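You operate a simulated robot arm through the tools that you are given. There is no shell and no other tool. Be economical: measure what you need, move in short steps, check, and stop when the job is done.

You are at the controls of a simulated robot arm. One attempt, no reset.

TASK
Put the blue pin on the top of the blue bench away on the top of the orange bench. Put the purple felt block on the top of the blue bench away on the top of the green bench. Fetch the orange brush from the top of the blue bench and set it on the orange tally board. Open the left orange drawer, put the grey foam pad from the top of the blue bench in the inside of the left orange drawer and shut the drawer again. Shut the right green drawer. Put the blue card stand on the top of the orange bench away on the teal bench. Fetch the grey chock and set it on the top of the blue bench. Take the pink cloth from the top of the wooden bench and leave it on the top of the orange bench. Fetch the yellow sign and set it in the teal tray. Open the right black drawer, put the yellow pad in the inside of the right black drawer, then shut the drawer. Fetch the grey gloves from the top of the red bench and set it on the sample plate. Open the left green drawer. Any order will do. Set down upright: blue card stand, yellow sign.
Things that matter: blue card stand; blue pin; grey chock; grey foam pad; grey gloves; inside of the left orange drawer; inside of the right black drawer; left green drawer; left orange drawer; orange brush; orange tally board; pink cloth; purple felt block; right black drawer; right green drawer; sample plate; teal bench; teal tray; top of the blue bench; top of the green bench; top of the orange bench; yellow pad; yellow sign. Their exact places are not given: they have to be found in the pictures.

Only the result counts: the job must be done as asked and must still hold three seconds after the hand-in. Knocking over, shifting, dropping, spilling or breaking anything else fails it. Flat cloth is picked up by pressing the open fingertips on it (5 to 10 N) and closing them slowly along it; thin cloth reads only 2 to 8 mm in the jaws.

THE ROBOT
A 6-joint arm with a two-finger parallel gripper on a trunk, on a base that drives. Base frame: it is fixed to the floor where the robot stands at the start and does not move with it; the origin is under the middle of the robot, x ahead of it, y to its left, z up; the surface under the hand at the start is at about z = 0.85. Lengths are in m, angles in degrees, forces in N, time in s.
Its first joint turns from -166.0 to 166.0 degrees. Places, roughly: blue card stand [-0.75, -2.5, 1]; blue pin (2x2x5 cm) [0.8, -0.2, 0.9]; grey chock (9x6x5 cm) [-1.2, -0.8, 0.9]; grey foam pad (10x6x2 cm) [0.8, -1.4, 0.9]; grey gloves (17x6x3 cm) [7.9, -6.9, 0.9]; inside of the left orange drawer [-1, -3.4, 0.7]; inside of the right black drawer [-0.9, 0.4, 0.7]; left green drawer [1.1, -4, 0.7]; left orange drawer [-0.9, -3.4, 0.7]; orange brush (5x4x5 cm) [0.7, -0.9, 0.9]; orange tally board (6x9x2 cm) [0.6, -0.4, 0.9]; pink cloth (7x5x4 cm) [-1, 0.2, 0.9]; purple felt block (6x5x4 cm) [0.9, -0.7, 0.9]; right black drawer [-0.9, 0.4, 0.7]; right green drawer [1.3, -3, 0.7]; sample plate (36x24x1 cm) [7.9, -6.5, 0.9]; teal bench [-1, 2.3, 0.8]; teal tray (20x15x5 cm) [0.8, -0.4, 0.9]; top of the blue bench [0.9, -0.3, 0.8]; top of the green bench [0.9, -3.5, 0.8]; top of the orange bench [-1.1, -3.1, 0.8]; yellow pad (7x5x4 cm) [-0.4, 2.2, 0.5]; yellow sign [0.75, 0.75, 1]. Payload 3.43 kg.
The tool frame sits at the grasp point between the pads (the TCP): z along the fingers, y along the line on which they close. The tips reach 0.034 m beyond it. Largest opening 0.128 m; finger width 0.024, thickness 0.012; the body of the gripper, 0.048 by 0.13 m, starts 0.096 m behind the TCP.
Orientation is told as [roll, pitch, yaw] about the base's x, y, z axes, in that order, counted from this pose: with the fingers straight down and closing along the base's y, the tool's x points along the base's -x, its y along +y and its z along -z.

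THE INTERFACE
- The arm moves only by the tool nudge_tool. Its argument "increments" is text: rows parted by semicolons, each of 7 numbers parted by spaces: the shift along the tool's x, y, z in m, then the turn, a rotation vector about the tool's x, y, z in rad, then the closure in counts, from 0 (fully open) to 255 (shut). In form: x y z ax ay az fingers; .... A call has 1 to 20 rows; each row is the pose to reach, as a shift and turn from the pose commanded when the call began, along the tool's axes at that moment. Rows are played at 5 a second. More than 0.05 m and 8.6 degrees between two rows, or a gripper value outside its range, and nothing of the call is played. A pose out of reach is approached as far as the arm can. The call stops where the force on the tool passes 40 N (or 10 N more than at its start, if that is more) or the arm is blocked; 0.2 s more then pass. Each finger travels about 0.153 m/s and halts on what it meets, pressing with about 41 N; the grip force reading is that of the motor and also rises with nothing between the fingers. The clock runs only during rows and for 0.2 s after the last one: add rows that repeat a pose to give the fingers time. It gives the time, the measured TCP pose, the force on the tool (base axes), the opening and the grip force at its end, in the units of the frame above (readings bear some noise), with the torque about the TCP (base axes, N m) and any sound that the robot's microphone picked up.
- Cameras (640 x 400 px; columns grow to the right, rows downward): "scene" is now at [0.1064, 0.1688, 1.1653]; the picture's right is [-0.72, -0.69, 0.00], its down [-0.65, 0.67, -0.36] and it looks along [0.25, -0.26, -0.93] (base axes); focal length 214 px, centre (320, 200). "wrist" rides on the gripper at [0.076, -0.011, -0.16] in the tool frame; the picture's right is [0.15, 0.99, 0.00], its down [-0.88, 0.13, -0.46] and it looks along [-0.45, 0.07, 0.89] (tool axes); focal length 234 px, centre (320, 200).
- snapshot(camera): a new picture of that camera. It takes no simulated time.
- base_move(legs): drives the robot by 1 to 6 legs, each [ahead, left, turn to the left] in m, m and degrees, along the robot's own axes; the way and the turn of a leg run together, so that a leg with both is an arc; at most 1.5 m and 180 degrees a leg. The arm and the cameras ride along, it lands a little off, and it stops where it bumps. It gives what a move gives.
- head_to(pan, tilt): turns the head with the scene camera to pan (to the left, within 143 degrees either way) and tilt (down, from -29 to 69), counted from straight ahead of the robot. It gives what a move gives.
- measure_at(camera, pixels): there is no depth. For up to 12 entries [column, row, z] of the newest picture of that camera ("zoom" is the newest enlarged one), the place [x, y] in the base frame at which the ray of that pixel passes the height z, good to about 0.002 m, but the place of the scene camera against the robot may be out by one fixed shift of up to 0.025 m in any direction. It takes no simulated time.
- inspect(camera, box): a new picture of the part [left, top, right, bottom] of that camera's present view, enlarged. It takes no simulated time.
- close_job(): hands the job in; it is judged then, once.

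Keep the steps short. Do not move on a guess: measure, check each grasp and each placing, and mend mistakes. In all there are 392 turns and 360 pictures (those below and enlarged ones count). Leave the gripper open and the arm clear of the work at the hand-in unless told otherwise, and finish with a single line.

The tools are called after "Request:" by a JSON object that holds its "fn" and its "kwargs". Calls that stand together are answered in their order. nudge_tool: Moves the arm, as the interface text tells. Its arguments: {"type":"object","properties":{"increments":{"type":"string"}},"required":["increments"]} The other tools are called the same way: base_move (legs) drives the base; head_to (pan, tilt) turns the head that bears the scene camera; snapshot (camera) takes a picture; measure_at (camera, pixels) gives the place at which the rays of pixels pass given heights; inspect (camera, box) takes an enlarged picture of a part of a camera's view; close_job () hands the job in.

At the start:

```text
t: 0.0
eef_pos: [0.6664, -0.4215, 1.0006]
orientation: [0.0, 0.0, 0.0]
force: [-0.2, -1.2, -0.1]
moment: [0.0, -0.02, 0.04]
opening: 0.1279
grip_force: 0.0
robot x, y, heading: [0.0015, 0.0021, 0.1]
head pan, tilt: [-46.0, 68.8]
```

scene: 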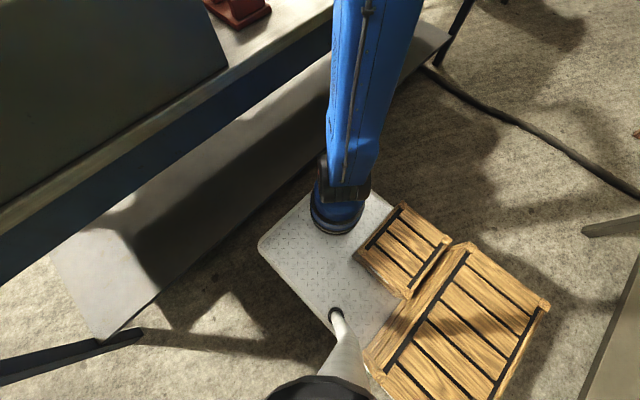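
wrist: 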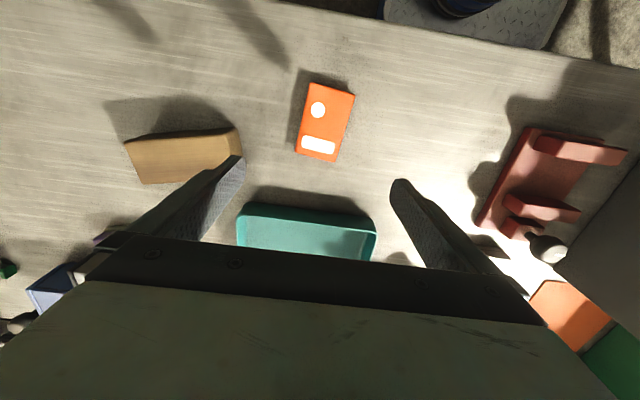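

I'll look over the work area first: turn the head toward the blue bench.

Request:
{"fn": "head_to", "kwargs": {"pan": 0, "tilt": 35}}

Request:
{"fn": "snapshot", "kwargs": {"camera": "scene"}}

Request:
{"fn": "head_to", "kwargs": {"pan": -60, "tilt": 30}}

Request:
{"fn": "snapshot", "kwargs": {"camera": "scene"}}

Request:
{"fn": "head_to", "kwargs": {"pan": -130, "tilt": 25}}

Request:
{"fn": "snapshot", "kwargs": {"camera": "scene"}}

Request:
{"fn": "head_to", "kwargs": {"pan": 130, "tilt": 25}}

Request:
{"fn": "snapshot", "kwargs": {"camera": "scene"}}

Request:
{"fn": "head_to", "kwargs": {"pan": 60, "tilt": 25}}

Request:
{"fn": "snapshot", "kwargs": {"camera": "scene"}}

```text
t: 1.1
eef_pos: [0.6669, -0.4201, 0.9995]
orientation: [0.1, 0.0, 0.0]
force: [0.1, -0.4, -0.4]
moment: [-0.03, -0.03, 0.02]
opening: 0.1282
grip_force: 0.0
robot x, y, heading: [0.0017, 0.0002, 0.1]
head pan, tilt: [0.0, 35.0]
```

```text
357 pictures are left
```

scene: 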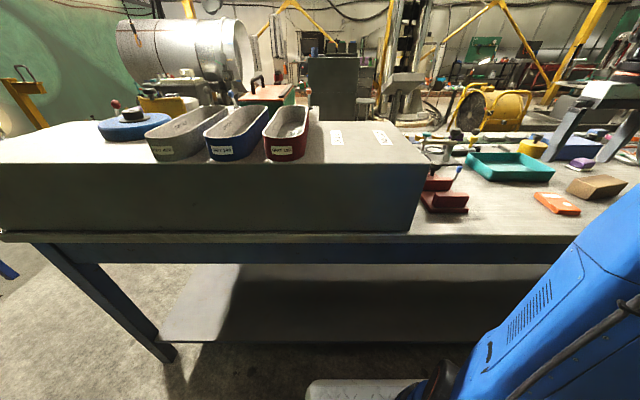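

```text
t: 2.4
eef_pos: [0.6663, -0.4204, 0.9997]
orientation: [0.1, 0.0, 0.1]
force: [0.5, 0.3, 0.2]
moment: [-0.02, 0.0, 0.03]
opening: 0.1282
grip_force: 0.1
robot x, y, heading: [0.0002, 0.0009, 0.0]
head pan, tilt: [-60.0, 30.0]
```

```text
356 pictures are left
```

scene: 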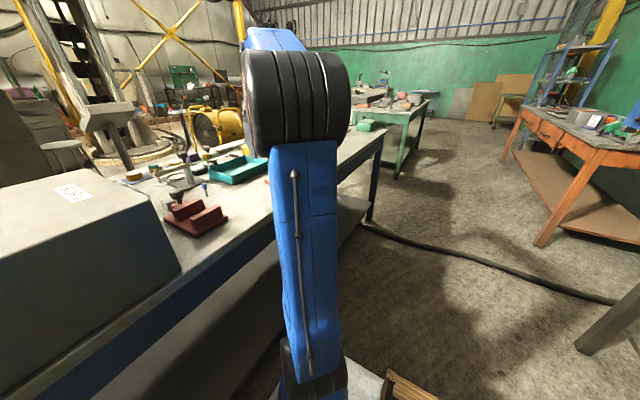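

```text
t: 3.9
eef_pos: [0.6675, -0.4201, 0.9995]
orientation: [0.0, 0.0, -0.1]
force: [0.2, -0.5, -0.1]
moment: [0.0, -0.01, 0.01]
opening: 0.1281
grip_force: 0.2
robot x, y, heading: [-0.0017, -0.0045, 0.2]
head pan, tilt: [-130.0, 25.0]
```

```text
355 pictures are left
```

scene: 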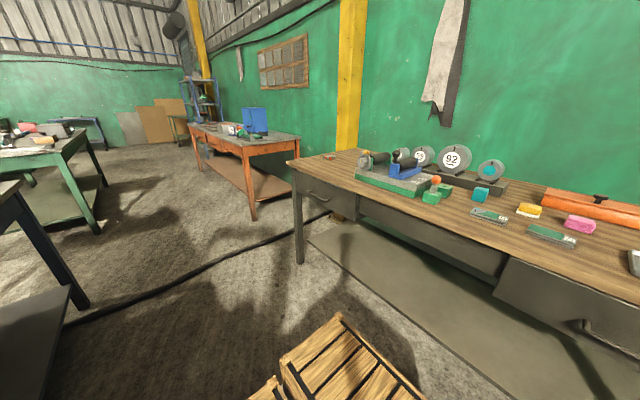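

```text
t: 7.5
eef_pos: [0.6668, -0.4202, 1.0001]
orientation: [0.0, 0.0, 0.1]
force: [-0.6, 0.2, -0.4]
moment: [-0.01, 0.02, 0.01]
opening: 0.128
grip_force: 0.0
robot x, y, heading: [0.0027, 0.0023, 0.0]
head pan, tilt: [130.0, 25.0]
```

```text
354 pictures are left
```

scene: 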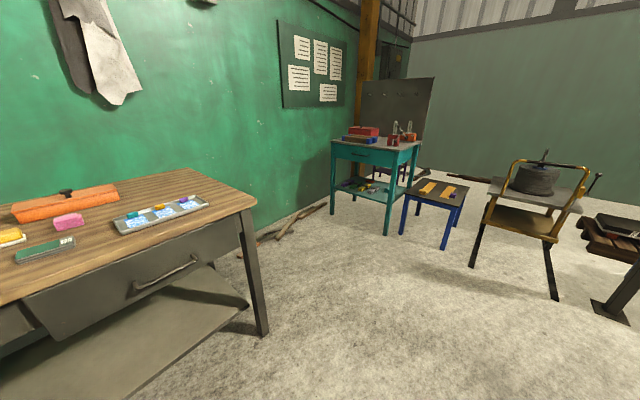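

```text
t: 8.9
eef_pos: [0.6659, -0.4194, 1.0]
orientation: [0.0, 0.0, 0.0]
force: [-0.2, 0.7, 0.2]
moment: [0.05, -0.05, 0.0]
opening: 0.1283
grip_force: 0.1
robot x, y, heading: [0.0007, 0.0036, -0.2]
head pan, tilt: [60.0, 25.0]
```

```text
353 pictures are left
```

scene: 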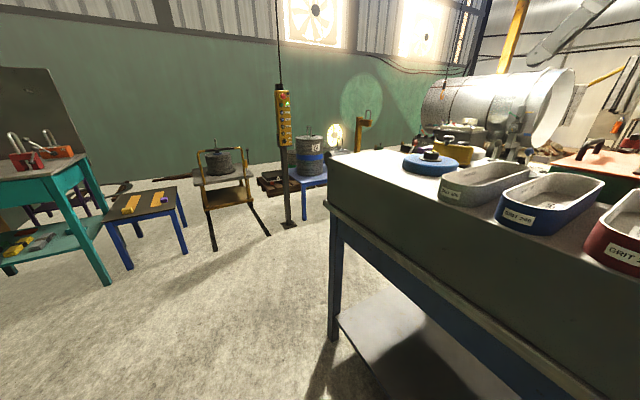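

Request:
{"fn": "head_to", "kwargs": {"pan": -25, "tilt": 35}}

Request:
{"fn": "inspect", "kwargs": {"camera": "scene", "box": [160, 80, 480, 280]}}

Request:
{"fn": "inspect", "kwargs": {"camera": "wrist", "box": [0, 0, 640, 400]}}

Request:
{"fn": "head_to", "kwargs": {"pan": 30, "tilt": 25}}

Request:
{"fn": "snapshot", "kwargs": {"camera": "scene"}}

```text
t: 10.5
eef_pos: [0.6665, -0.4203, 1.0001]
orientation: [0.0, 0.1, -0.1]
force: [-0.8, 0.2, -0.1]
moment: [0.01, -0.01, -0.01]
opening: 0.128
grip_force: 0.1
robot x, y, heading: [-0.0006, -0.0039, 0.1]
head pan, tilt: [-25.0, 35.0]
```

```text
2.00 times, centred on (320, 180) of scene
```

zoom: 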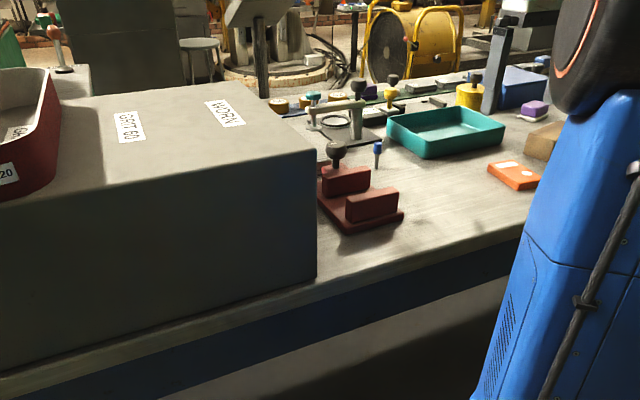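

```text
1.00 times, centred on (320, 200) of wrist (not enlarged: the box is as wide or as high as the picture)
```

zoom: 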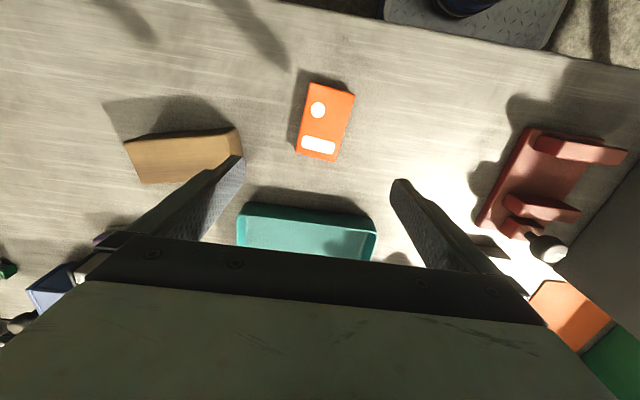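

```text
t: 11.7
eef_pos: [0.6665, -0.4193, 0.9987]
orientation: [0.1, 0.0, 0.0]
force: [-0.2, 0.1, -0.3]
moment: [-0.02, 0.0, -0.03]
opening: 0.1284
grip_force: 0.0
robot x, y, heading: [-0.0013, 0.0017, 0.1]
head pan, tilt: [30.0, 25.0]
```

```text
350 pictures are left
```

scene: 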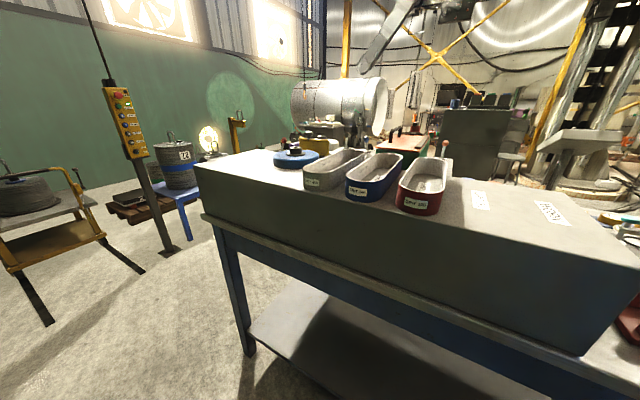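

Request:
{"fn": "inspect", "kwargs": {"camera": "scene", "box": [240, 100, 480, 250]}}

```text
2.67 times, centred on (360, 175) of scene
```

zoom: 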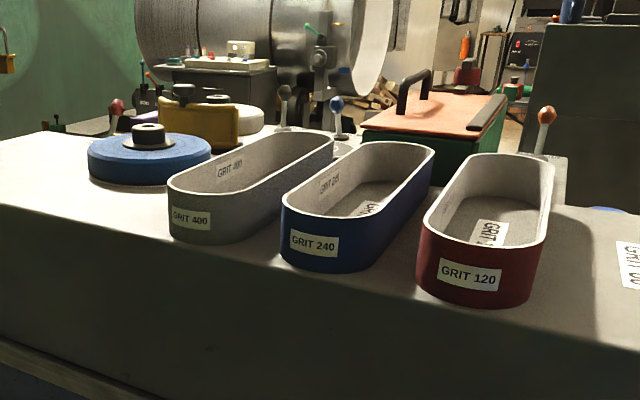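

Raise the arm clear before driving.

Request:
{"fn": "nudge_tool", "kwargs": {"increments": "0 0 -0.05 0 0 0 0; 0 0 -0.1 0 0 0 0; 0 0 -0.15 0 0 0 0; 0 0 -0.2 0 0 0 0; 0.05 0 -0.25 0 0 0 0; 0.1 0 -0.28 0 0 0 0; 0.15 0 -0.3 0 0 0 0; 0.15 0 -0.3 0 0 0 0"}}

Request:
{"fn": "snapshot", "kwargs": {"camera": "wrist"}}

Request:
{"fn": "head_to", "kwargs": {"pan": 0, "tilt": 30}}

Request:
{"fn": "snapshot", "kwargs": {"camera": "scene"}}

```text
refused: row 5 steps farther than a row can; nothing moved
```

```text
348 pictures are left
```

wrist: 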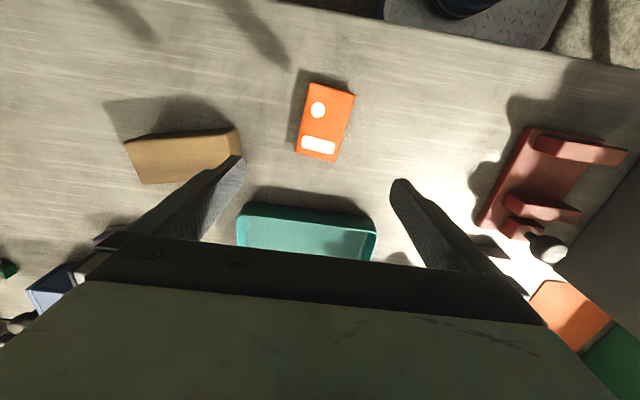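

```text
t: 12.7
eef_pos: [0.6663, -0.4199, 0.9986]
orientation: [0.0, 0.0, 0.0]
force: [0.0, -0.7, -0.7]
moment: [0.0, 0.01, 0.02]
opening: 0.1281
grip_force: 0.1
robot x, y, heading: [0.0029, -0.0009, 0.5]
head pan, tilt: [0.0, 30.0]
```

```text
347 pictures are left
```

scene: 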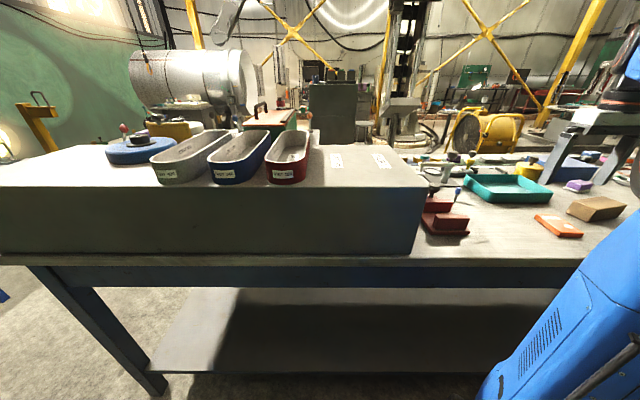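

Request:
{"fn": "nudge_tool", "kwargs": {"increments": "0 0 -0.048 0 0 0 0; 0 0 -0.096 0 0 0 0; 0 0 -0.144 0 0 0 0; 0 0 -0.192 0 0 0 0; 0.03 0 -0.225 0 0 0 0; 0.06 0 -0.26 0 0 0 0; 0.09 0 -0.29 0 0 0 0; 0.12 0 -0.3 0 0 0 0; 0.12 0 -0.3 0 0 0 0"}}

Request:
{"fn": "snapshot", "kwargs": {"camera": "wrist"}}

```text
t: 14.7
eef_pos: [0.5553, -0.4159, 1.1727]
orientation: [-0.2, -0.3, 0.1]
force: [1.1, 0.0, 0.1]
moment: [0.0, 0.03, 0.01]
opening: 0.1282
grip_force: 0.1
out of reach, approached as far as the arm can: row 4, 5, 6, 7, 8, 9
robot x, y, heading: [-0.0016, 0.0016, 0.0]
head pan, tilt: [0.0, 30.0]
```

```text
346 pictures are left
```

wrist: 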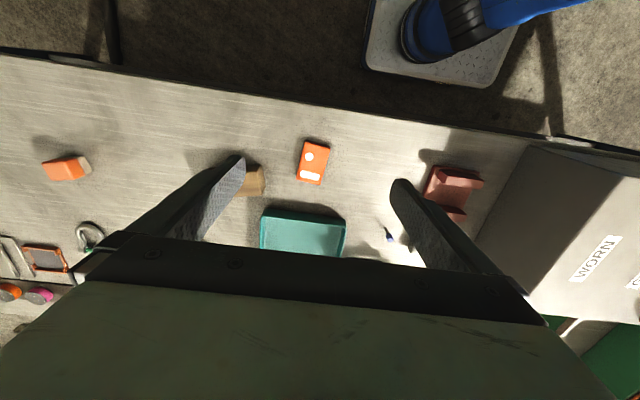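

Request:
{"fn": "measure_at", "kwargs": {"camera": "wrist", "pixels": [[313, 160, 0.86], [67, 168, 0.88], [388, 235, 0.85], [475, 240, 0.85], [542, 145, 0.85], [528, 322, 1.0], [640, 180, 1.0], [300, 103, 0.85], [30, 60, 0.85], [303, 232, 0.85], [450, 185, 0.85], [255, 180, 0.85]]}}

Request:
{"fn": "head_to", "kwargs": {"pan": -30, "tilt": 30}}

Request:
{"fn": "inspect", "kwargs": {"camera": "scene", "box": [180, 90, 500, 290]}}

```text
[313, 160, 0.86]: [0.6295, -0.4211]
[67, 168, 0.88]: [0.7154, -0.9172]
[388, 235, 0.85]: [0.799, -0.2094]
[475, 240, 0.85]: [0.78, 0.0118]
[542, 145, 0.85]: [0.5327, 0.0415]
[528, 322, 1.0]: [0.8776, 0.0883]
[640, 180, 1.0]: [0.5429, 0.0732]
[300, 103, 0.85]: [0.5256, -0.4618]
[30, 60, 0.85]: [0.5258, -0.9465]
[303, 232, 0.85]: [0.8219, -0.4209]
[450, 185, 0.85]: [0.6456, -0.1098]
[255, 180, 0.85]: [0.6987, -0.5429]
```

```text
t: 15.6
eef_pos: [0.554, -0.4151, 1.1724]
orientation: [-0.2, -0.3, 0.1]
force: [-0.2, 0.1, 0.7]
moment: [-0.02, 0.01, 0.01]
opening: 0.1278
grip_force: 0.0
robot x, y, heading: [0.001, 0.0011, -0.2]
head pan, tilt: [-30.0, 30.0]
```

```text
2.00 times, centred on (340, 190) of scene
```

zoom: 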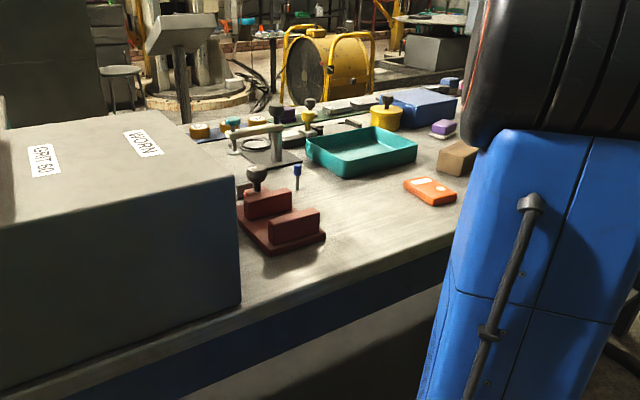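

Request:
{"fn": "head_to", "kwargs": {"pan": -90, "tilt": 60}}

Request:
{"fn": "snapshot", "kwargs": {"camera": "scene"}}

Request:
{"fn": "head_to", "kwargs": {"pan": 90, "tilt": 60}}

Request:
{"fn": "snapshot", "kwargs": {"camera": "scene"}}

```text
t: 16.9
eef_pos: [0.5555, -0.4142, 1.1731]
orientation: [-0.3, -0.3, 0.0]
force: [-0.2, -1.0, -0.2]
moment: [0.01, -0.01, 0.01]
opening: 0.1284
grip_force: 0.0
robot x, y, heading: [-0.0019, 0.0006, 0.3]
head pan, tilt: [-90.0, 60.0]
```

```text
344 pictures are left
```

scene: 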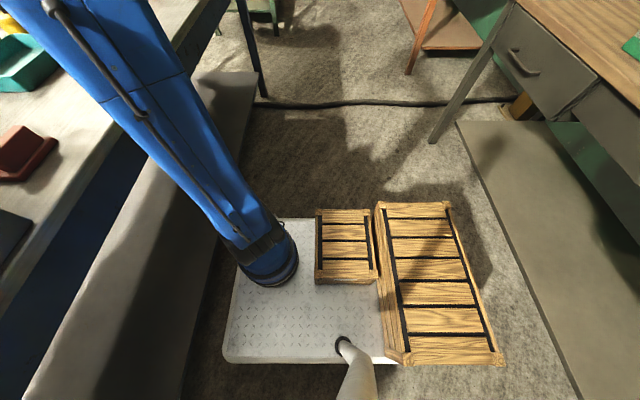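

```text
t: 19.6
eef_pos: [0.556, -0.4148, 1.1731]
orientation: [-0.4, -0.3, -0.1]
force: [0.2, 0.0, -1.0]
moment: [-0.01, -0.01, 0.01]
opening: 0.1279
grip_force: 0.2
robot x, y, heading: [-0.0056, 0.0003, 0.2]
head pan, tilt: [90.0, 60.0]
```

```text
343 pictures are left
```

scene: 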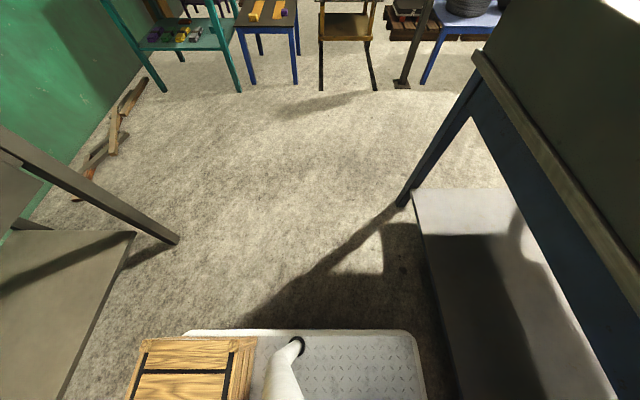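

Drive sideways right 0.5 m along the bench.

Request:
{"fn": "base_move", "kwargs": {"legs": [[0, -0.5, 0]]}}

Request:
{"fn": "snapshot", "kwargs": {"camera": "wrist"}}

Request:
{"fn": "head_to", "kwargs": {"pan": -90, "tilt": 60}}

Request:
{"fn": "snapshot", "kwargs": {"camera": "scene"}}

```text
t: 22.5
eef_pos: [0.5644, -0.8975, 1.1736]
orientation: [-0.4, -0.4, 0.7]
force: [0.3, 0.8, 0.0]
moment: [0.01, -0.02, -0.01]
opening: 0.1278
grip_force: 0.1
robot x, y, heading: [0.0029, -0.4882, 0.8]
head pan, tilt: [90.0, 60.0]
```

```text
342 pictures are left
```

wrist: 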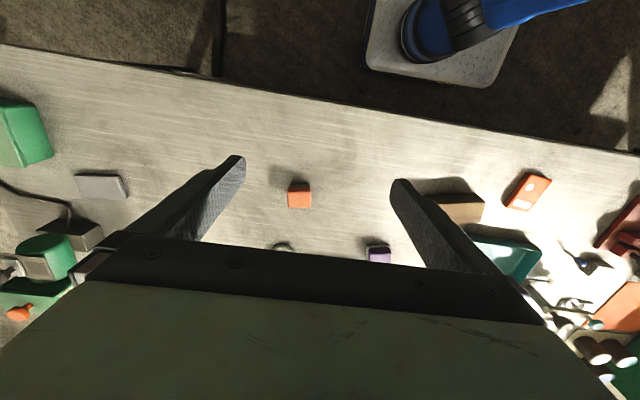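

```text
t: 25.2
eef_pos: [0.564, -0.8982, 1.1725]
orientation: [-0.3, -0.4, 0.7]
force: [-0.3, 0.1, -0.6]
moment: [0.0, -0.02, -0.03]
opening: 0.128
grip_force: 0.0
robot x, y, heading: [0.0042, -0.4943, 1.0]
head pan, tilt: [-90.0, 60.0]
```

```text
341 pictures are left
```

scene: 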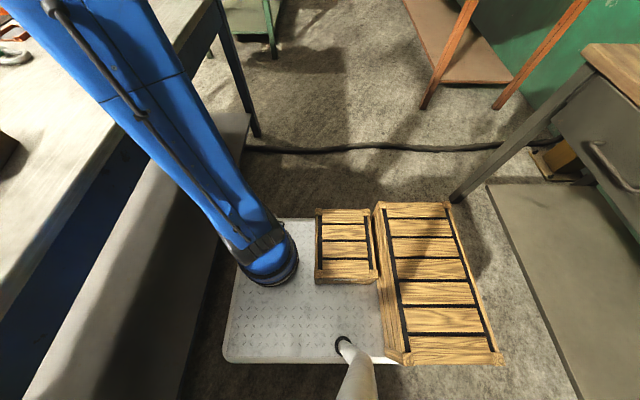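

Request:
{"fn": "inspect", "kwargs": {"camera": "wrist", "box": [240, 140, 400, 270]}}

Request:
{"fn": "measure_at", "kwargs": {"camera": "wrist", "pixels": [[288, 190, 0.9], [311, 189, 0.9], [299, 195, 0.87], [100, 187, 0.86], [380, 255, 0.87], [75, 175, 0.86], [122, 175, 0.86], [128, 196, 0.86], [85, 200, 0.86]]}}

```text
3.08 times, centred on (320, 205) of wrist
```

zoom: 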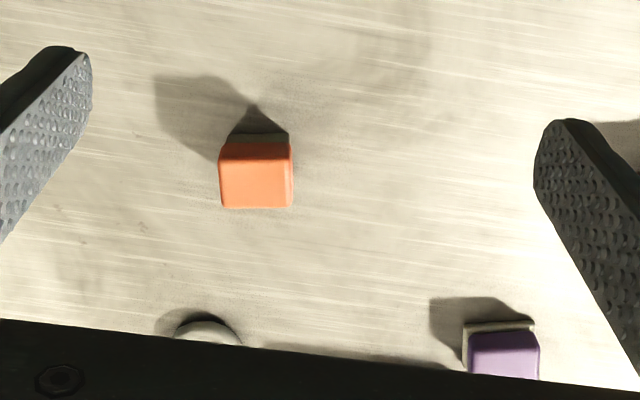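

```text
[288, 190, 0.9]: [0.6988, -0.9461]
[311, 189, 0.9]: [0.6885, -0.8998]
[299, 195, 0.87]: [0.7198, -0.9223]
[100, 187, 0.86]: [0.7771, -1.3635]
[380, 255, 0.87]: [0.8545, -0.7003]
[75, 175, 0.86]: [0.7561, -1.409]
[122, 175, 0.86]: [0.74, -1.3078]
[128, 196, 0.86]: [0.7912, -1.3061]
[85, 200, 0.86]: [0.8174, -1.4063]
```

Request:
{"fn": "measure_at", "kwargs": {"camera": "zoom", "pixels": [[232, 133, 0.85], [288, 133, 0.85], [221, 205, 0.9], [293, 205, 0.9], [221, 152, 0.9], [291, 152, 0.9], [221, 152, 0.85], [465, 325, 0.85], [533, 325, 0.85], [470, 375, 0.89], [539, 375, 0.89]]}}

```text
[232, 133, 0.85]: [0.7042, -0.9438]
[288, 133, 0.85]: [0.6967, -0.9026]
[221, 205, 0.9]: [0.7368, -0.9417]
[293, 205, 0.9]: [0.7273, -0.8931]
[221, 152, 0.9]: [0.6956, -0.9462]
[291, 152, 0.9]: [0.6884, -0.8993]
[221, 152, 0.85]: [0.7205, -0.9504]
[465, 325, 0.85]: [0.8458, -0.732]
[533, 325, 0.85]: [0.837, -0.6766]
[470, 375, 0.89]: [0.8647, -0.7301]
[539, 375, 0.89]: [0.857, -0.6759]
```

Move above the brush, then check.

Request:
{"fn": "nudge_tool", "kwargs": {"increments": "-0.04 0 0.02 0 0 -0.03 0; -0.08 -0.007 0.045 0 0 -0.07 0; -0.12 -0.014 0.075 0 0 -0.1 0; -0.151 -0.02 0.11 0 0 -0.14 0; -0.151 -0.02 0.15 0 0 -0.14 0; -0.151 -0.02 0.18 0 0 -0.14 0; -0.151 -0.02 0.18 0 0 -0.14 0"}}

Request:
{"fn": "snapshot", "kwargs": {"camera": "wrist"}}

```text
refused: row 3 steps farther than a row can; nothing moved
```

```text
339 pictures are left
```

wrist: 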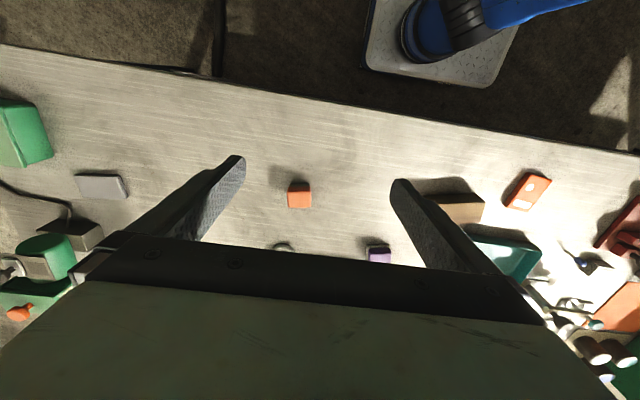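

Request:
{"fn": "nudge_tool", "kwargs": {"increments": "0 0 0.03 0 0 0 0; 0 0 0.03 0 0 0 0"}}

```text
t: 25.8
eef_pos: [0.5636, -0.8983, 1.144]
orientation: [-0.2, -0.2, 0.6]
force: [0.3, -0.6, 0.4]
moment: [-0.03, -0.01, -0.03]
opening: 0.1279
grip_force: 0.1
robot x, y, heading: [0.0051, -0.4906, 0.7]
head pan, tilt: [-90.0, 60.0]
```

Request:
{"fn": "nudge_tool", "kwargs": {"increments": "-0.035 -0.005 0.025 0 0 -0.04 0; -0.07 -0.01 0.05 0 0 -0.08 0; -0.105 -0.015 0.075 0 0 -0.12 0; -0.14 -0.02 0.1 0 0 -0.14 0; -0.152 -0.022 0.144 0 0 -0.14 0; -0.152 -0.022 0.144 0 0 -0.14 0"}}

Request:
{"fn": "snapshot", "kwargs": {"camera": "wrist"}}

```text
t: 27.2
eef_pos: [0.7207, -0.9159, 0.9983]
orientation: [-0.4, -0.2, 8.7]
force: [0.8, 0.7, 0.4]
moment: [0.02, 0.02, 0.01]
opening: 0.1279
grip_force: 0.1
robot x, y, heading: [0.0032, -0.4883, 0.5]
head pan, tilt: [-90.0, 60.0]
```

```text
338 pictures are left
```

wrist: 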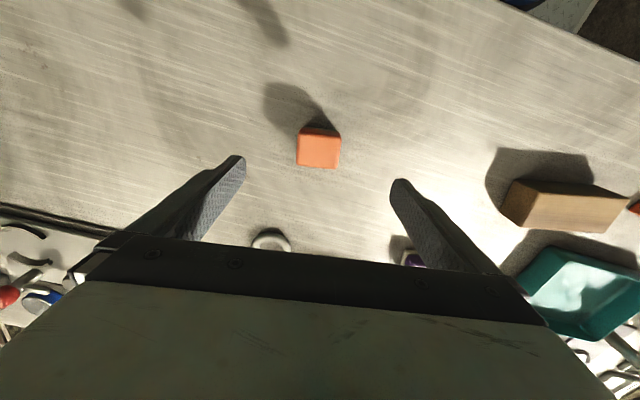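

Request:
{"fn": "measure_at", "kwargs": {"camera": "wrist", "pixels": [[297, 136, 0.9], [339, 136, 0.9], [297, 168, 0.9], [340, 168, 0.9], [318, 152, 0.9], [318, 128, 0.85]]}}

```text
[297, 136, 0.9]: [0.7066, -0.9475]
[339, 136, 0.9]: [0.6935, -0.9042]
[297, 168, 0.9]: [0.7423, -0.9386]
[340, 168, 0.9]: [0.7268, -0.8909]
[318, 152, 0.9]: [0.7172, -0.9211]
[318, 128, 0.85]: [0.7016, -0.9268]
```

Request:
{"fn": "nudge_tool", "kwargs": {"increments": "0.004 -0.0044 0.035 0 0 -0.06 0; 0.004 -0.0044 0.07 0 0 -0.12 0; 0.004 -0.0044 0.09 0 0 -0.12 0; 0.004 -0.0044 0.107 0 0 -0.12 0; 0.004 -0.0044 0.107 0 0 -0.12 0; 0.004 -0.0044 0.107 0 0 -0.12 120; 0.004 -0.0044 0.107 0 0 -0.12 200; 0.004 -0.0044 0.107 0 0 -0.12 255; 0.004 -0.0044 0.107 0 0 -0.12 255"}}

```text
t: 29.2
eef_pos: [0.7139, -0.9227, 0.8938]
orientation: [-0.4, -0.3, 15.7]
force: [-0.1, 0.5, -0.2]
moment: [-0.01, 0.0, -0.02]
opening: 0.049
grip_force: 41.3
robot x, y, heading: [0.0029, -0.4908, 0.6]
head pan, tilt: [-90.0, 60.0]
```

Request:
{"fn": "nudge_tool", "kwargs": {"increments": "0 0 -0.04 0 0 0 255; 0 0 -0.08 0 0 0 255; 0 0 -0.12 0 0 0 255; -0.007 0.042 -0.13 0 0 0 255; -0.014 0.084 -0.13 0 0 0.03 255; -0.021 0.126 -0.13 0 0 0.06 255; -0.028 0.168 -0.13 0 0 0.1 255; -0.035 0.21 -0.13 0 0 0.14 255; -0.042 0.25 -0.13 0 0 0.18 255; -0.049 0.29 -0.13 0 0 0.22 255; -0.056 0.33 -0.13 0 0 0.26 255; -0.063 0.37 -0.13 0 0 0.27 255; -0.07 0.41 -0.13 0 0 0.27 255; -0.077 0.455 -0.13 0 0 0.27 255; -0.084 0.495 -0.13 0 0 0.27 255; -0.084 0.495 -0.13 0 0 0.27 255"}}

Request:
{"fn": "snapshot", "kwargs": {"camera": "wrist"}}

```text
t: 32.6
eef_pos: [0.6594, -0.4237, 1.0229]
orientation: [-0.3, -0.3, 0.1]
force: [0.2, 0.3, -0.6]
moment: [0.03, -0.02, -0.05]
opening: 0.049
grip_force: 41.3
robot x, y, heading: [0.0011, -0.4899, 0.9]
head pan, tilt: [-90.0, 60.0]
```

```text
337 pictures are left
```

wrist: 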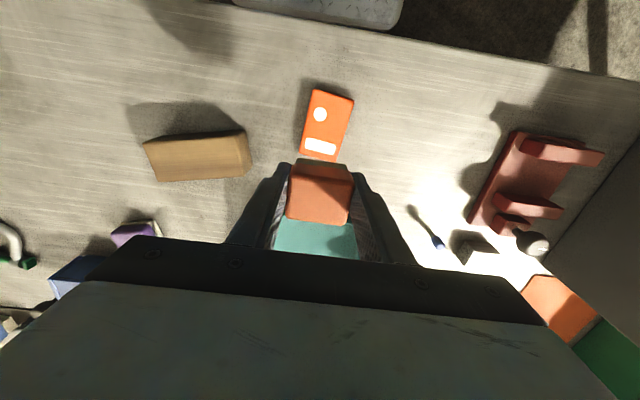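

Request:
{"fn": "measure_at", "kwargs": {"camera": "wrist", "pixels": [[314, 89, 0.865], [354, 98, 0.865], [338, 160, 0.865], [299, 152, 0.865], [327, 125, 0.865], [314, 89, 0.85]]}}

Request:
{"fn": "inspect", "kwargs": {"camera": "wrist", "box": [270, 70, 390, 170]}}

```text
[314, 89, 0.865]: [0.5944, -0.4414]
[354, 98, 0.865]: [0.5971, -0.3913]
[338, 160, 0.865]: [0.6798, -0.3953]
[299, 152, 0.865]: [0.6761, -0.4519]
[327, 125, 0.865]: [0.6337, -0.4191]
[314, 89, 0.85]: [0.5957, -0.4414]
```

```text
4.00 times, centred on (330, 120) of wrist
```

zoom: 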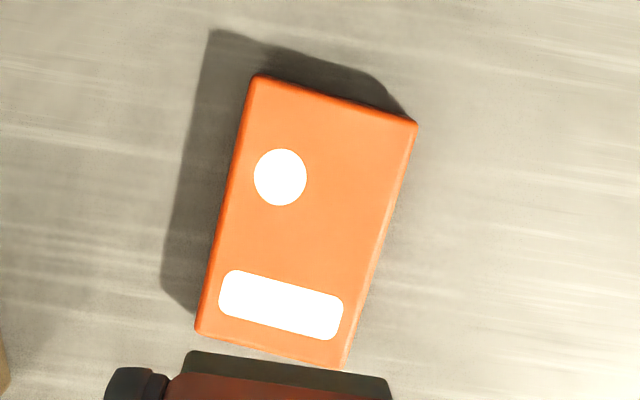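

Request:
{"fn": "nudge_tool", "kwargs": {"increments": "0.025 0.003 0.03 0 0 0.05 255; 0.027 0.003 0.07 0 0 0.09 255; 0.027 0.003 0.098 0 0 0.09 255; 0.027 0.003 0.101 0 0 0.09 255; 0.027 0.003 0.103 0 0 0.09 255; 0.027 0.003 0.105 0 0 0.09 255; 0.027 0.003 0.107 0 0 0.09 255"}}

Request:
{"fn": "inspect", "kwargs": {"camera": "wrist", "box": [200, 80, 440, 230]}}

```text
t: 34.2
eef_pos: [0.6352, -0.42, 0.9127]
orientation: [-0.3, -0.3, -5.0]
force: [-0.1, 0.0, -1.2]
moment: [0.01, -0.02, 0.01]
opening: 0.0486
grip_force: 40.7
robot x, y, heading: [0.001, -0.4908, 0.6]
head pan, tilt: [-90.0, 60.0]
```

```text
2.67 times, centred on (320, 155) of wrist
```

zoom: 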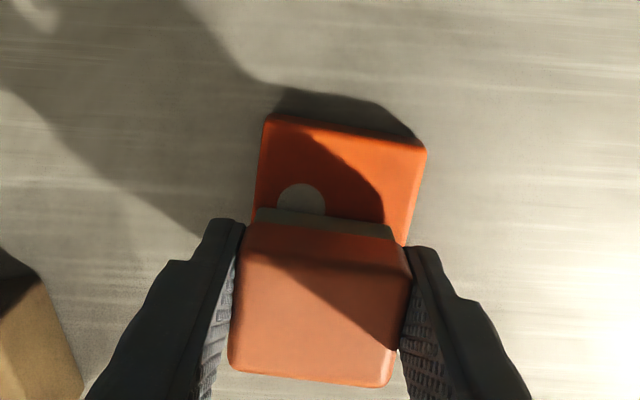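

Request:
{"fn": "measure_at", "kwargs": {"camera": "zoom", "pixels": [[258, 208, 0.868], [390, 224, 0.868], [265, 118, 0.865], [427, 148, 0.865], [234, 368, 0.918], [388, 385, 0.918]]}}

```text
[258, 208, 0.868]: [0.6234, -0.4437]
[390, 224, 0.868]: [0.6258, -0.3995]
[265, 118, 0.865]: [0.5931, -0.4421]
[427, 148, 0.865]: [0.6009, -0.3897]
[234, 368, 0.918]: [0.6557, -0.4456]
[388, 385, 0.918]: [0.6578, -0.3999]
```

Request:
{"fn": "nudge_tool", "kwargs": {"increments": "0.004 0 0.002 0 0 0 255; 0.004 0 0.004 0 0 0 255; 0.004 0 0.005 0 0 0 255; 0.004 0 0.005 0 0 0 255"}}

```text
t: 35.2
eef_pos: [0.6315, -0.4201, 0.9088]
orientation: [-0.2, -0.3, -5.0]
force: [-0.9, -3.4, 30.0]
moment: [0.04, 0.02, -0.07]
opening: 0.0489
grip_force: 41.5
robot x, y, heading: [0.0031, -0.4933, 0.6]
head pan, tilt: [-90.0, 60.0]
```

Request:
{"fn": "nudge_tool", "kwargs": {"increments": "0 0 -0.002 0 0 0 255; 0 0 -0.002 0 0 0 190; 0 0 -0.002 0 0 0 140; 0 0 -0.002 0 0 0 100; 0 0 -0.03 0 0 0 60; 0 0 -0.07 0 0 0 0; 0 0 -0.11 0 0 0 0; 0 0 -0.11 0 0 0 0"}}

Request:
{"fn": "snapshot", "kwargs": {"camera": "wrist"}}

```text
t: 37.0
eef_pos: [0.6306, -0.4204, 1.0156]
orientation: [-0.3, -0.3, -4.9]
force: [0.2, 0.4, -0.4]
moment: [-0.02, 0.0, 0.02]
opening: 0.1281
grip_force: 0.0
robot x, y, heading: [0.0033, -0.4925, 0.6]
head pan, tilt: [-90.0, 60.0]
```

```text
334 pictures are left
```

wrist: 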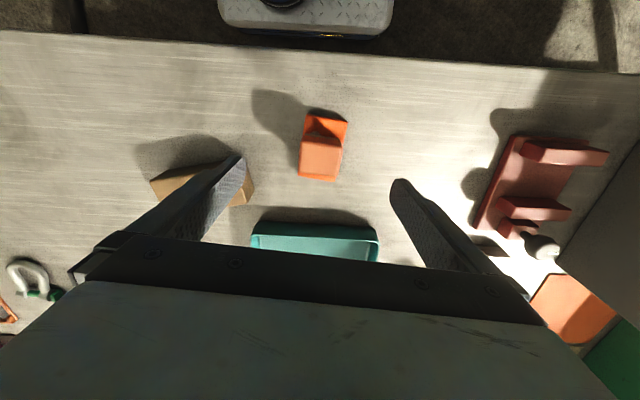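

Brush is on the board. Now retract the arm over the aisle and drive left to look at the yellow sign.

Request:
{"fn": "nudge_tool", "kwargs": {"increments": "0.04 0 -0.02 0 0 0 0; 0.08 0 -0.04 0 0 0 0; 0.12 0 -0.06 0 0 0 0; 0.16 0 -0.08 0 0 0 0; 0.2 0 -0.1 0 0 0 0; 0.24 0 -0.12 0 0 0 0; 0.26 0 -0.14 0 0 0 0; 0.26 0 -0.14 0 0 0 0"}}

Request:
{"fn": "base_move", "kwargs": {"legs": [[0, 1.2, 0]]}}

Request:
{"fn": "head_to", "kwargs": {"pan": 0, "tilt": 35}}

Request:
{"fn": "snapshot", "kwargs": {"camera": "scene"}}

Request:
{"fn": "snapshot", "kwargs": {"camera": "wrist"}}

```text
t: 38.8
eef_pos: [0.381, -0.3901, 1.1258]
orientation: [-0.1, -0.3, -5.1]
force: [0.5, 0.4, 0.1]
moment: [0.0, -0.03, 0.0]
opening: 0.1279
grip_force: 0.0
out of reach, approached as far as the arm can: row 6, 7, 8
robot x, y, heading: [0.0026, -0.4894, 0.9]
head pan, tilt: [-90.0, 60.0]
```

```text
t: 44.9
eef_pos: [0.3509, 0.8192, 1.1267]
orientation: [0.0, -0.4, -3.9]
force: [0.6, -0.3, 0.4]
moment: [-0.02, 0.01, -0.01]
opening: 0.128
grip_force: 0.0
robot x, y, heading: [-0.0271, 0.7094, 2.0]
head pan, tilt: [-90.0, 60.0]
```

```text
t: 46.5
eef_pos: [0.3515, 0.8197, 1.1264]
orientation: [-0.1, -0.4, -3.9]
force: [0.3, 0.3, 0.8]
moment: [0.01, 0.01, 0.01]
opening: 0.1282
grip_force: 0.1
robot x, y, heading: [-0.0246, 0.7128, 1.7]
head pan, tilt: [0.0, 35.0]
```

```text
333 pictures are left
```

scene: 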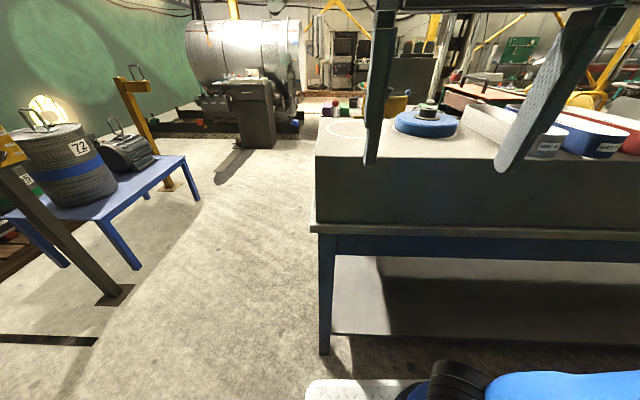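

```text
332 pictures are left
```

wrist: 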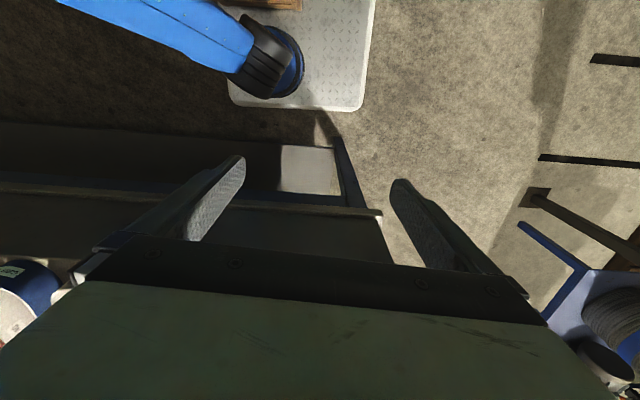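

Request:
{"fn": "inspect", "kwargs": {"camera": "scene", "box": [310, 70, 560, 230]}}

Request:
{"fn": "measure_at", "kwargs": {"camera": "scene", "pixels": [[316, 158, 0.99], [318, 120, 0.99], [425, 125, 1.02], [400, 100, 1.02], [395, 118, 0.99], [396, 134, 1.0], [640, 163, 0.99]]}}

```text
2.50 times, centred on (435, 150) of scene
```

zoom: 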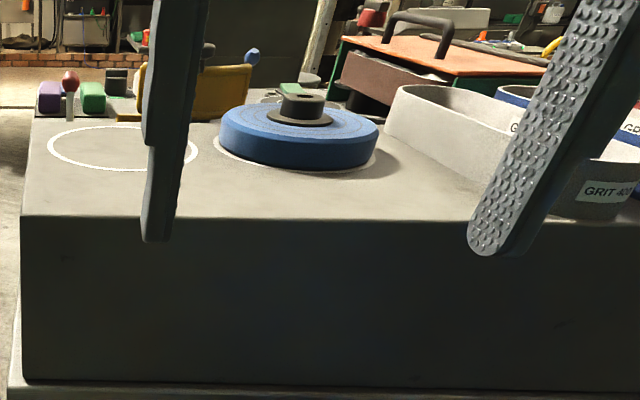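

```text
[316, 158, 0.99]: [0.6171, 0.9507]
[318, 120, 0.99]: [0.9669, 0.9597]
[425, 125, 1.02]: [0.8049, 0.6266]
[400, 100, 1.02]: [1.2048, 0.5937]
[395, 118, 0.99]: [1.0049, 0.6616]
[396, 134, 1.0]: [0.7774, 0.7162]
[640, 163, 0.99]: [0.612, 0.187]
```

Request:
{"fn": "nudge_tool", "kwargs": {"increments": "0 -0.045 0 0 0 0 0; 0 -0.09 0 0 0 0 0; 0 -0.135 0 0 0 0 0; 0 -0.18 0 0 0 0 0; 0 -0.225 0 0 0 0 0; 0 -0.27 0 0 0 0 0; 0 -0.315 0 0 0 0 0; 0 -0.36 0 0 0 0 0; 0 -0.405 0 0 0 0 0; 0 -0.405 0 0 0 0 0"}}

Request:
{"fn": "inspect", "kwargs": {"camera": "scene", "box": [290, 70, 540, 226]}}

```text
t: 48.9
eef_pos: [0.3875, 0.4445, 1.1265]
orientation: [-0.1, -0.4, 12.4]
force: [0.6, 0.5, -0.1]
moment: [0.0, 0.01, 0.02]
opening: 0.128
grip_force: 0.1
out of reach, approached as far as the arm can: row 1, 2, 3, 4, 5, 6, 7
robot x, y, heading: [-0.0269, 0.7103, 1.9]
head pan, tilt: [0.0, 35.0]
stopped in row 10: the arm was blocked; the commanded pose is now the measured one
```

```text
2.56 times, centred on (415, 148) of scene
```

zoom: 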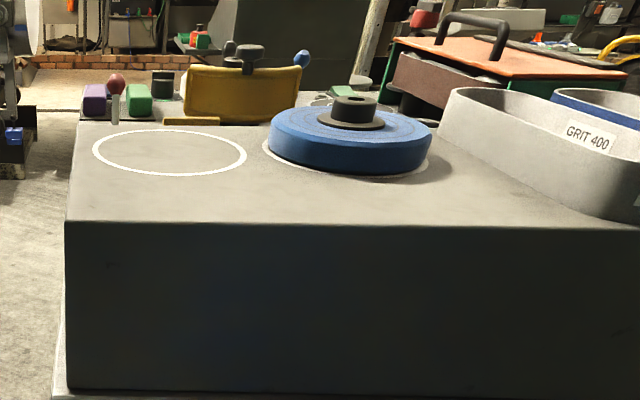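

Request:
{"fn": "nudge_tool", "kwargs": {"increments": "-0.036 0.0187 -0.002 0 0 0.02 0; -0.072 0.0374 -0.004 0 0 0.04 0; -0.108 0.056 -0.006 0 0 0.06 0; -0.144 0.075 -0.008 0 0 0.08 0; -0.18 0.0935 -0.01 0 0 0.1 0; -0.215 0.112 -0.012 0 0 0.12 0; -0.251 0.131 -0.014 0 0 0.14 0; -0.287 0.15 -0.016 0 0 0.17 0; -0.323 0.168 -0.018 0 0 0.2 0; -0.359 0.187 -0.02 0 0 0.216 0; -0.359 0.187 -0.02 0 0 0.216 0"}}

Request:
{"fn": "snapshot", "kwargs": {"camera": "wrist"}}

```text
t: 51.3
eef_pos: [0.7019, 0.7015, 1.1496]
orientation: [0.0, -0.3, 0.0]
force: [0.5, 0.2, 0.3]
moment: [0.03, -0.01, -0.02]
opening: 0.128
grip_force: 0.0
robot x, y, heading: [-0.0246, 0.7077, 1.8]
head pan, tilt: [0.0, 35.0]
```

```text
329 pictures are left
```

wrist: 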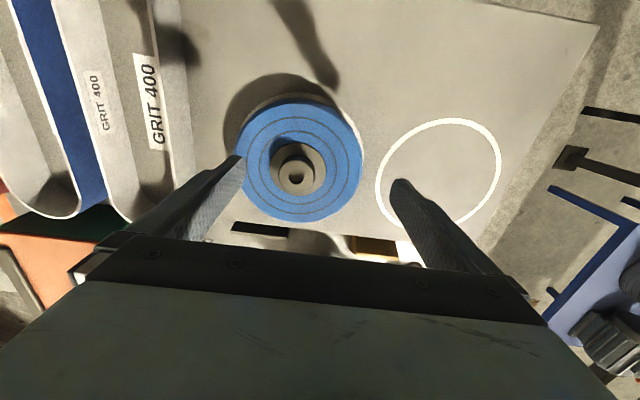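

Request:
{"fn": "nudge_tool", "kwargs": {"increments": "-0.045 0 0 0 0 0 0; -0.09 0 0 0 0 0 0; -0.13 0 0 0 0 0 0; -0.17 0 0 0 0 0 0; -0.17 0 0 0 0 0 0"}}

Request:
{"fn": "snapshot", "kwargs": {"camera": "wrist"}}

```text
t: 52.5
eef_pos: [0.8639, 0.7, 1.141]
orientation: [0.1, -0.7, 0.0]
force: [0.0, -0.8, 0.8]
moment: [0.06, -0.01, 0.06]
opening: 0.128
grip_force: 0.1
out of reach, approached as far as the arm can: row 4, 5
robot x, y, heading: [-0.022, 0.7099, 1.7]
head pan, tilt: [0.0, 35.0]
```

```text
328 pictures are left
```

wrist: 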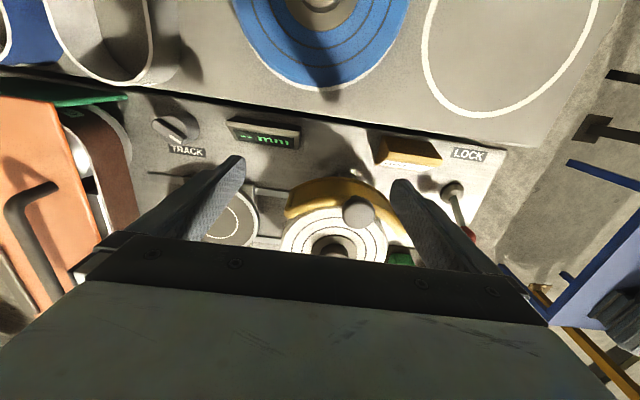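

That yellow thing is a machine guard, not a sign. I'll retract and survey with the scene camera.

Request:
{"fn": "inspect", "kwargs": {"camera": "wrist", "box": [100, 60, 540, 270]}}

Request:
{"fn": "nudge_tool", "kwargs": {"increments": "0.045 0 0 0 0 0 0; 0.09 0 0 0 0 0 0; 0.13 0 0 0 0 0 0; 0.17 0 0 0 0 0 0; 0.21 0 0 0 0 0 0; 0.25 0 0 0 0 0 0; 0.29 0 0 0 0 0 0; 0.33 0 0 0 0 0 0; 0.37 0 0 0 0 0 0; 0.41 0 0 0 0 0 0; 0.41 0 0 0 0 0 0"}}

Request:
{"fn": "head_to", "kwargs": {"pan": 100, "tilt": 20}}

Request:
{"fn": "snapshot", "kwargs": {"camera": "scene"}}

Request:
{"fn": "inspect", "kwargs": {"camera": "scene", "box": [160, 100, 480, 300]}}

Request:
{"fn": "head_to", "kwargs": {"pan": -143, "tilt": 25}}

Request:
{"fn": "snapshot", "kwargs": {"camera": "scene"}}

```text
1.45 times, centred on (320, 165) of wrist
```

zoom: 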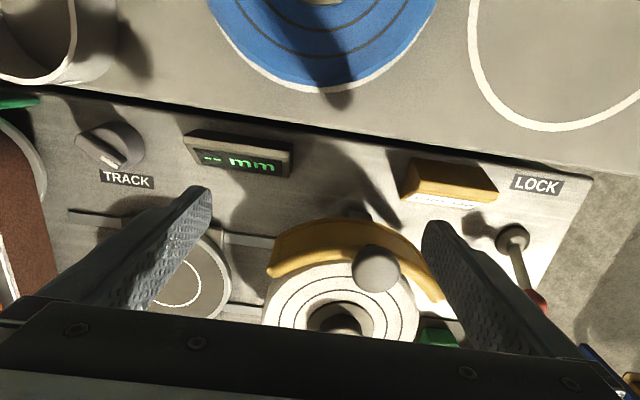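

```text
t: 54.9
eef_pos: [0.4528, 0.6999, 1.1359]
orientation: [0.1, -0.7, 0.0]
force: [-0.3, 0.4, -0.3]
moment: [0.01, 0.04, 0.0]
opening: 0.128
grip_force: 0.1
robot x, y, heading: [-0.0262, 0.711, 2.2]
head pan, tilt: [0.0, 35.0]
```

```text
t: 56.7
eef_pos: [0.4511, 0.6994, 1.1356]
orientation: [0.1, -0.7, -0.1]
force: [0.0, 0.0, -0.5]
moment: [-0.03, 0.01, 0.0]
opening: 0.1279
grip_force: 0.1
robot x, y, heading: [-0.0279, 0.7102, 1.6]
head pan, tilt: [100.0, 20.0]
```

```text
326 pictures are left
```

scene: 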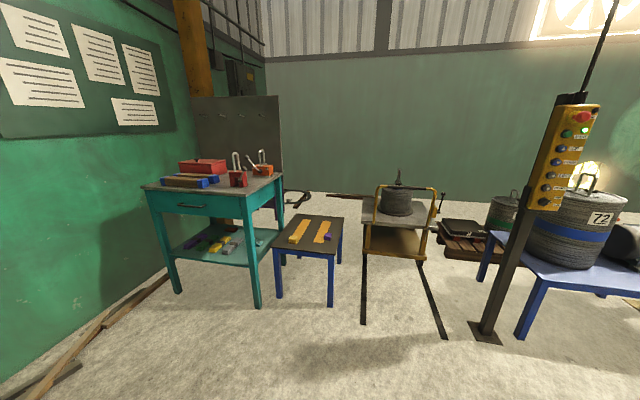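

```text
2.00 times, centred on (320, 200) of scene
```

zoom: 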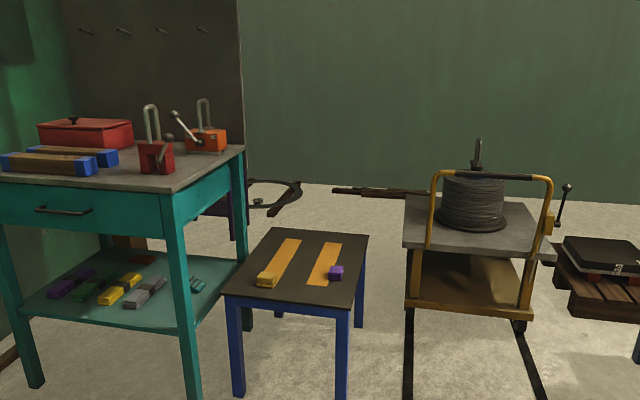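

```text
t: 60.1
eef_pos: [0.4532, 0.7, 1.1356]
orientation: [0.1, -0.7, 0.0]
force: [0.6, -0.4, 0.1]
moment: [0.02, 0.01, 0.02]
opening: 0.1281
grip_force: 0.0
robot x, y, heading: [-0.0243, 0.7117, 2.0]
head pan, tilt: [-143.0, 25.0]
```

```text
324 pictures are left
```

scene: 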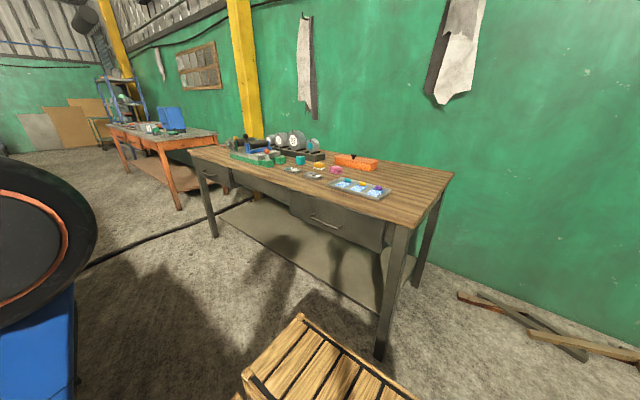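

Request:
{"fn": "measure_at", "kwargs": {"camera": "wrist", "pixels": [[410, 150, 0.96], [410, 150, 1.0], [375, 165, 0.96], [440, 165, 0.96], [385, 137, 1.0], [432, 143, 1.0], [300, 110, 0.96], [340, 190, 1.05]]}}

Request:
{"fn": "head_to", "kwargs": {"pan": -10, "tilt": 20}}

Request:
{"fn": "inspect", "kwargs": {"camera": "scene", "box": [200, 100, 440, 250]}}

```text
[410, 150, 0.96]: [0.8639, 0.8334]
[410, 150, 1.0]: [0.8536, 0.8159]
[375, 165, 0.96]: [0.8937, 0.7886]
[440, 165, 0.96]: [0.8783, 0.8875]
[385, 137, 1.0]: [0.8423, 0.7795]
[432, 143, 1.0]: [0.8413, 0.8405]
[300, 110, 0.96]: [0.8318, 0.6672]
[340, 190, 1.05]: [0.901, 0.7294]
```

```text
t: 62.3
eef_pos: [0.4513, 0.7007, 1.1362]
orientation: [0.2, -0.6, 0.0]
force: [0.7, -0.2, -0.3]
moment: [0.0, -0.02, 0.0]
opening: 0.1278
grip_force: 0.1
robot x, y, heading: [-0.0226, 0.7137, 2.1]
head pan, tilt: [-10.0, 20.0]
```

```text
2.67 times, centred on (320, 175) of scene
```

zoom: 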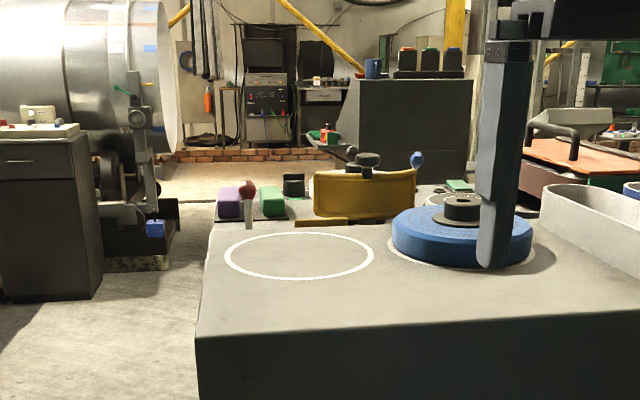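

Request:
{"fn": "nudge_tool", "kwargs": {"increments": "-0.04 0.018 0 0 0 0 0; -0.08 0.036 0 0 0 0 0; -0.12 0.054 0 0 0 0 0; -0.16 0.07 0 0 0 0 0; -0.2 0.09 0 0 0 0 0; -0.24 0.105 0 0 0 0 0; -0.28 0.12 0 0 0 0 0; -0.32 0.12 0 0 0 0 0; -0.36 0.12 0 0 0 0 0; -0.36 0.12 0 0 0 0 0"}}

Request:
{"fn": "inspect", "kwargs": {"camera": "wrist", "box": [220, 120, 420, 245]}}

```text
t: 64.5
eef_pos: [0.8097, 0.8216, 1.1409]
orientation: [0.0, -0.5, 0.0]
force: [0.3, -0.8, -0.7]
moment: [-0.01, 0.04, -0.01]
opening: 0.1279
grip_force: 0.0
robot x, y, heading: [-0.0244, 0.7113, 1.9]
head pan, tilt: [-10.0, 20.0]
```

```text
3.20 times, centred on (320, 182) of wrist
```

zoom: 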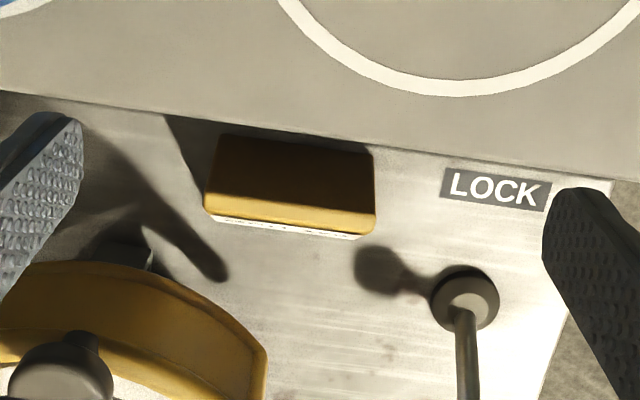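

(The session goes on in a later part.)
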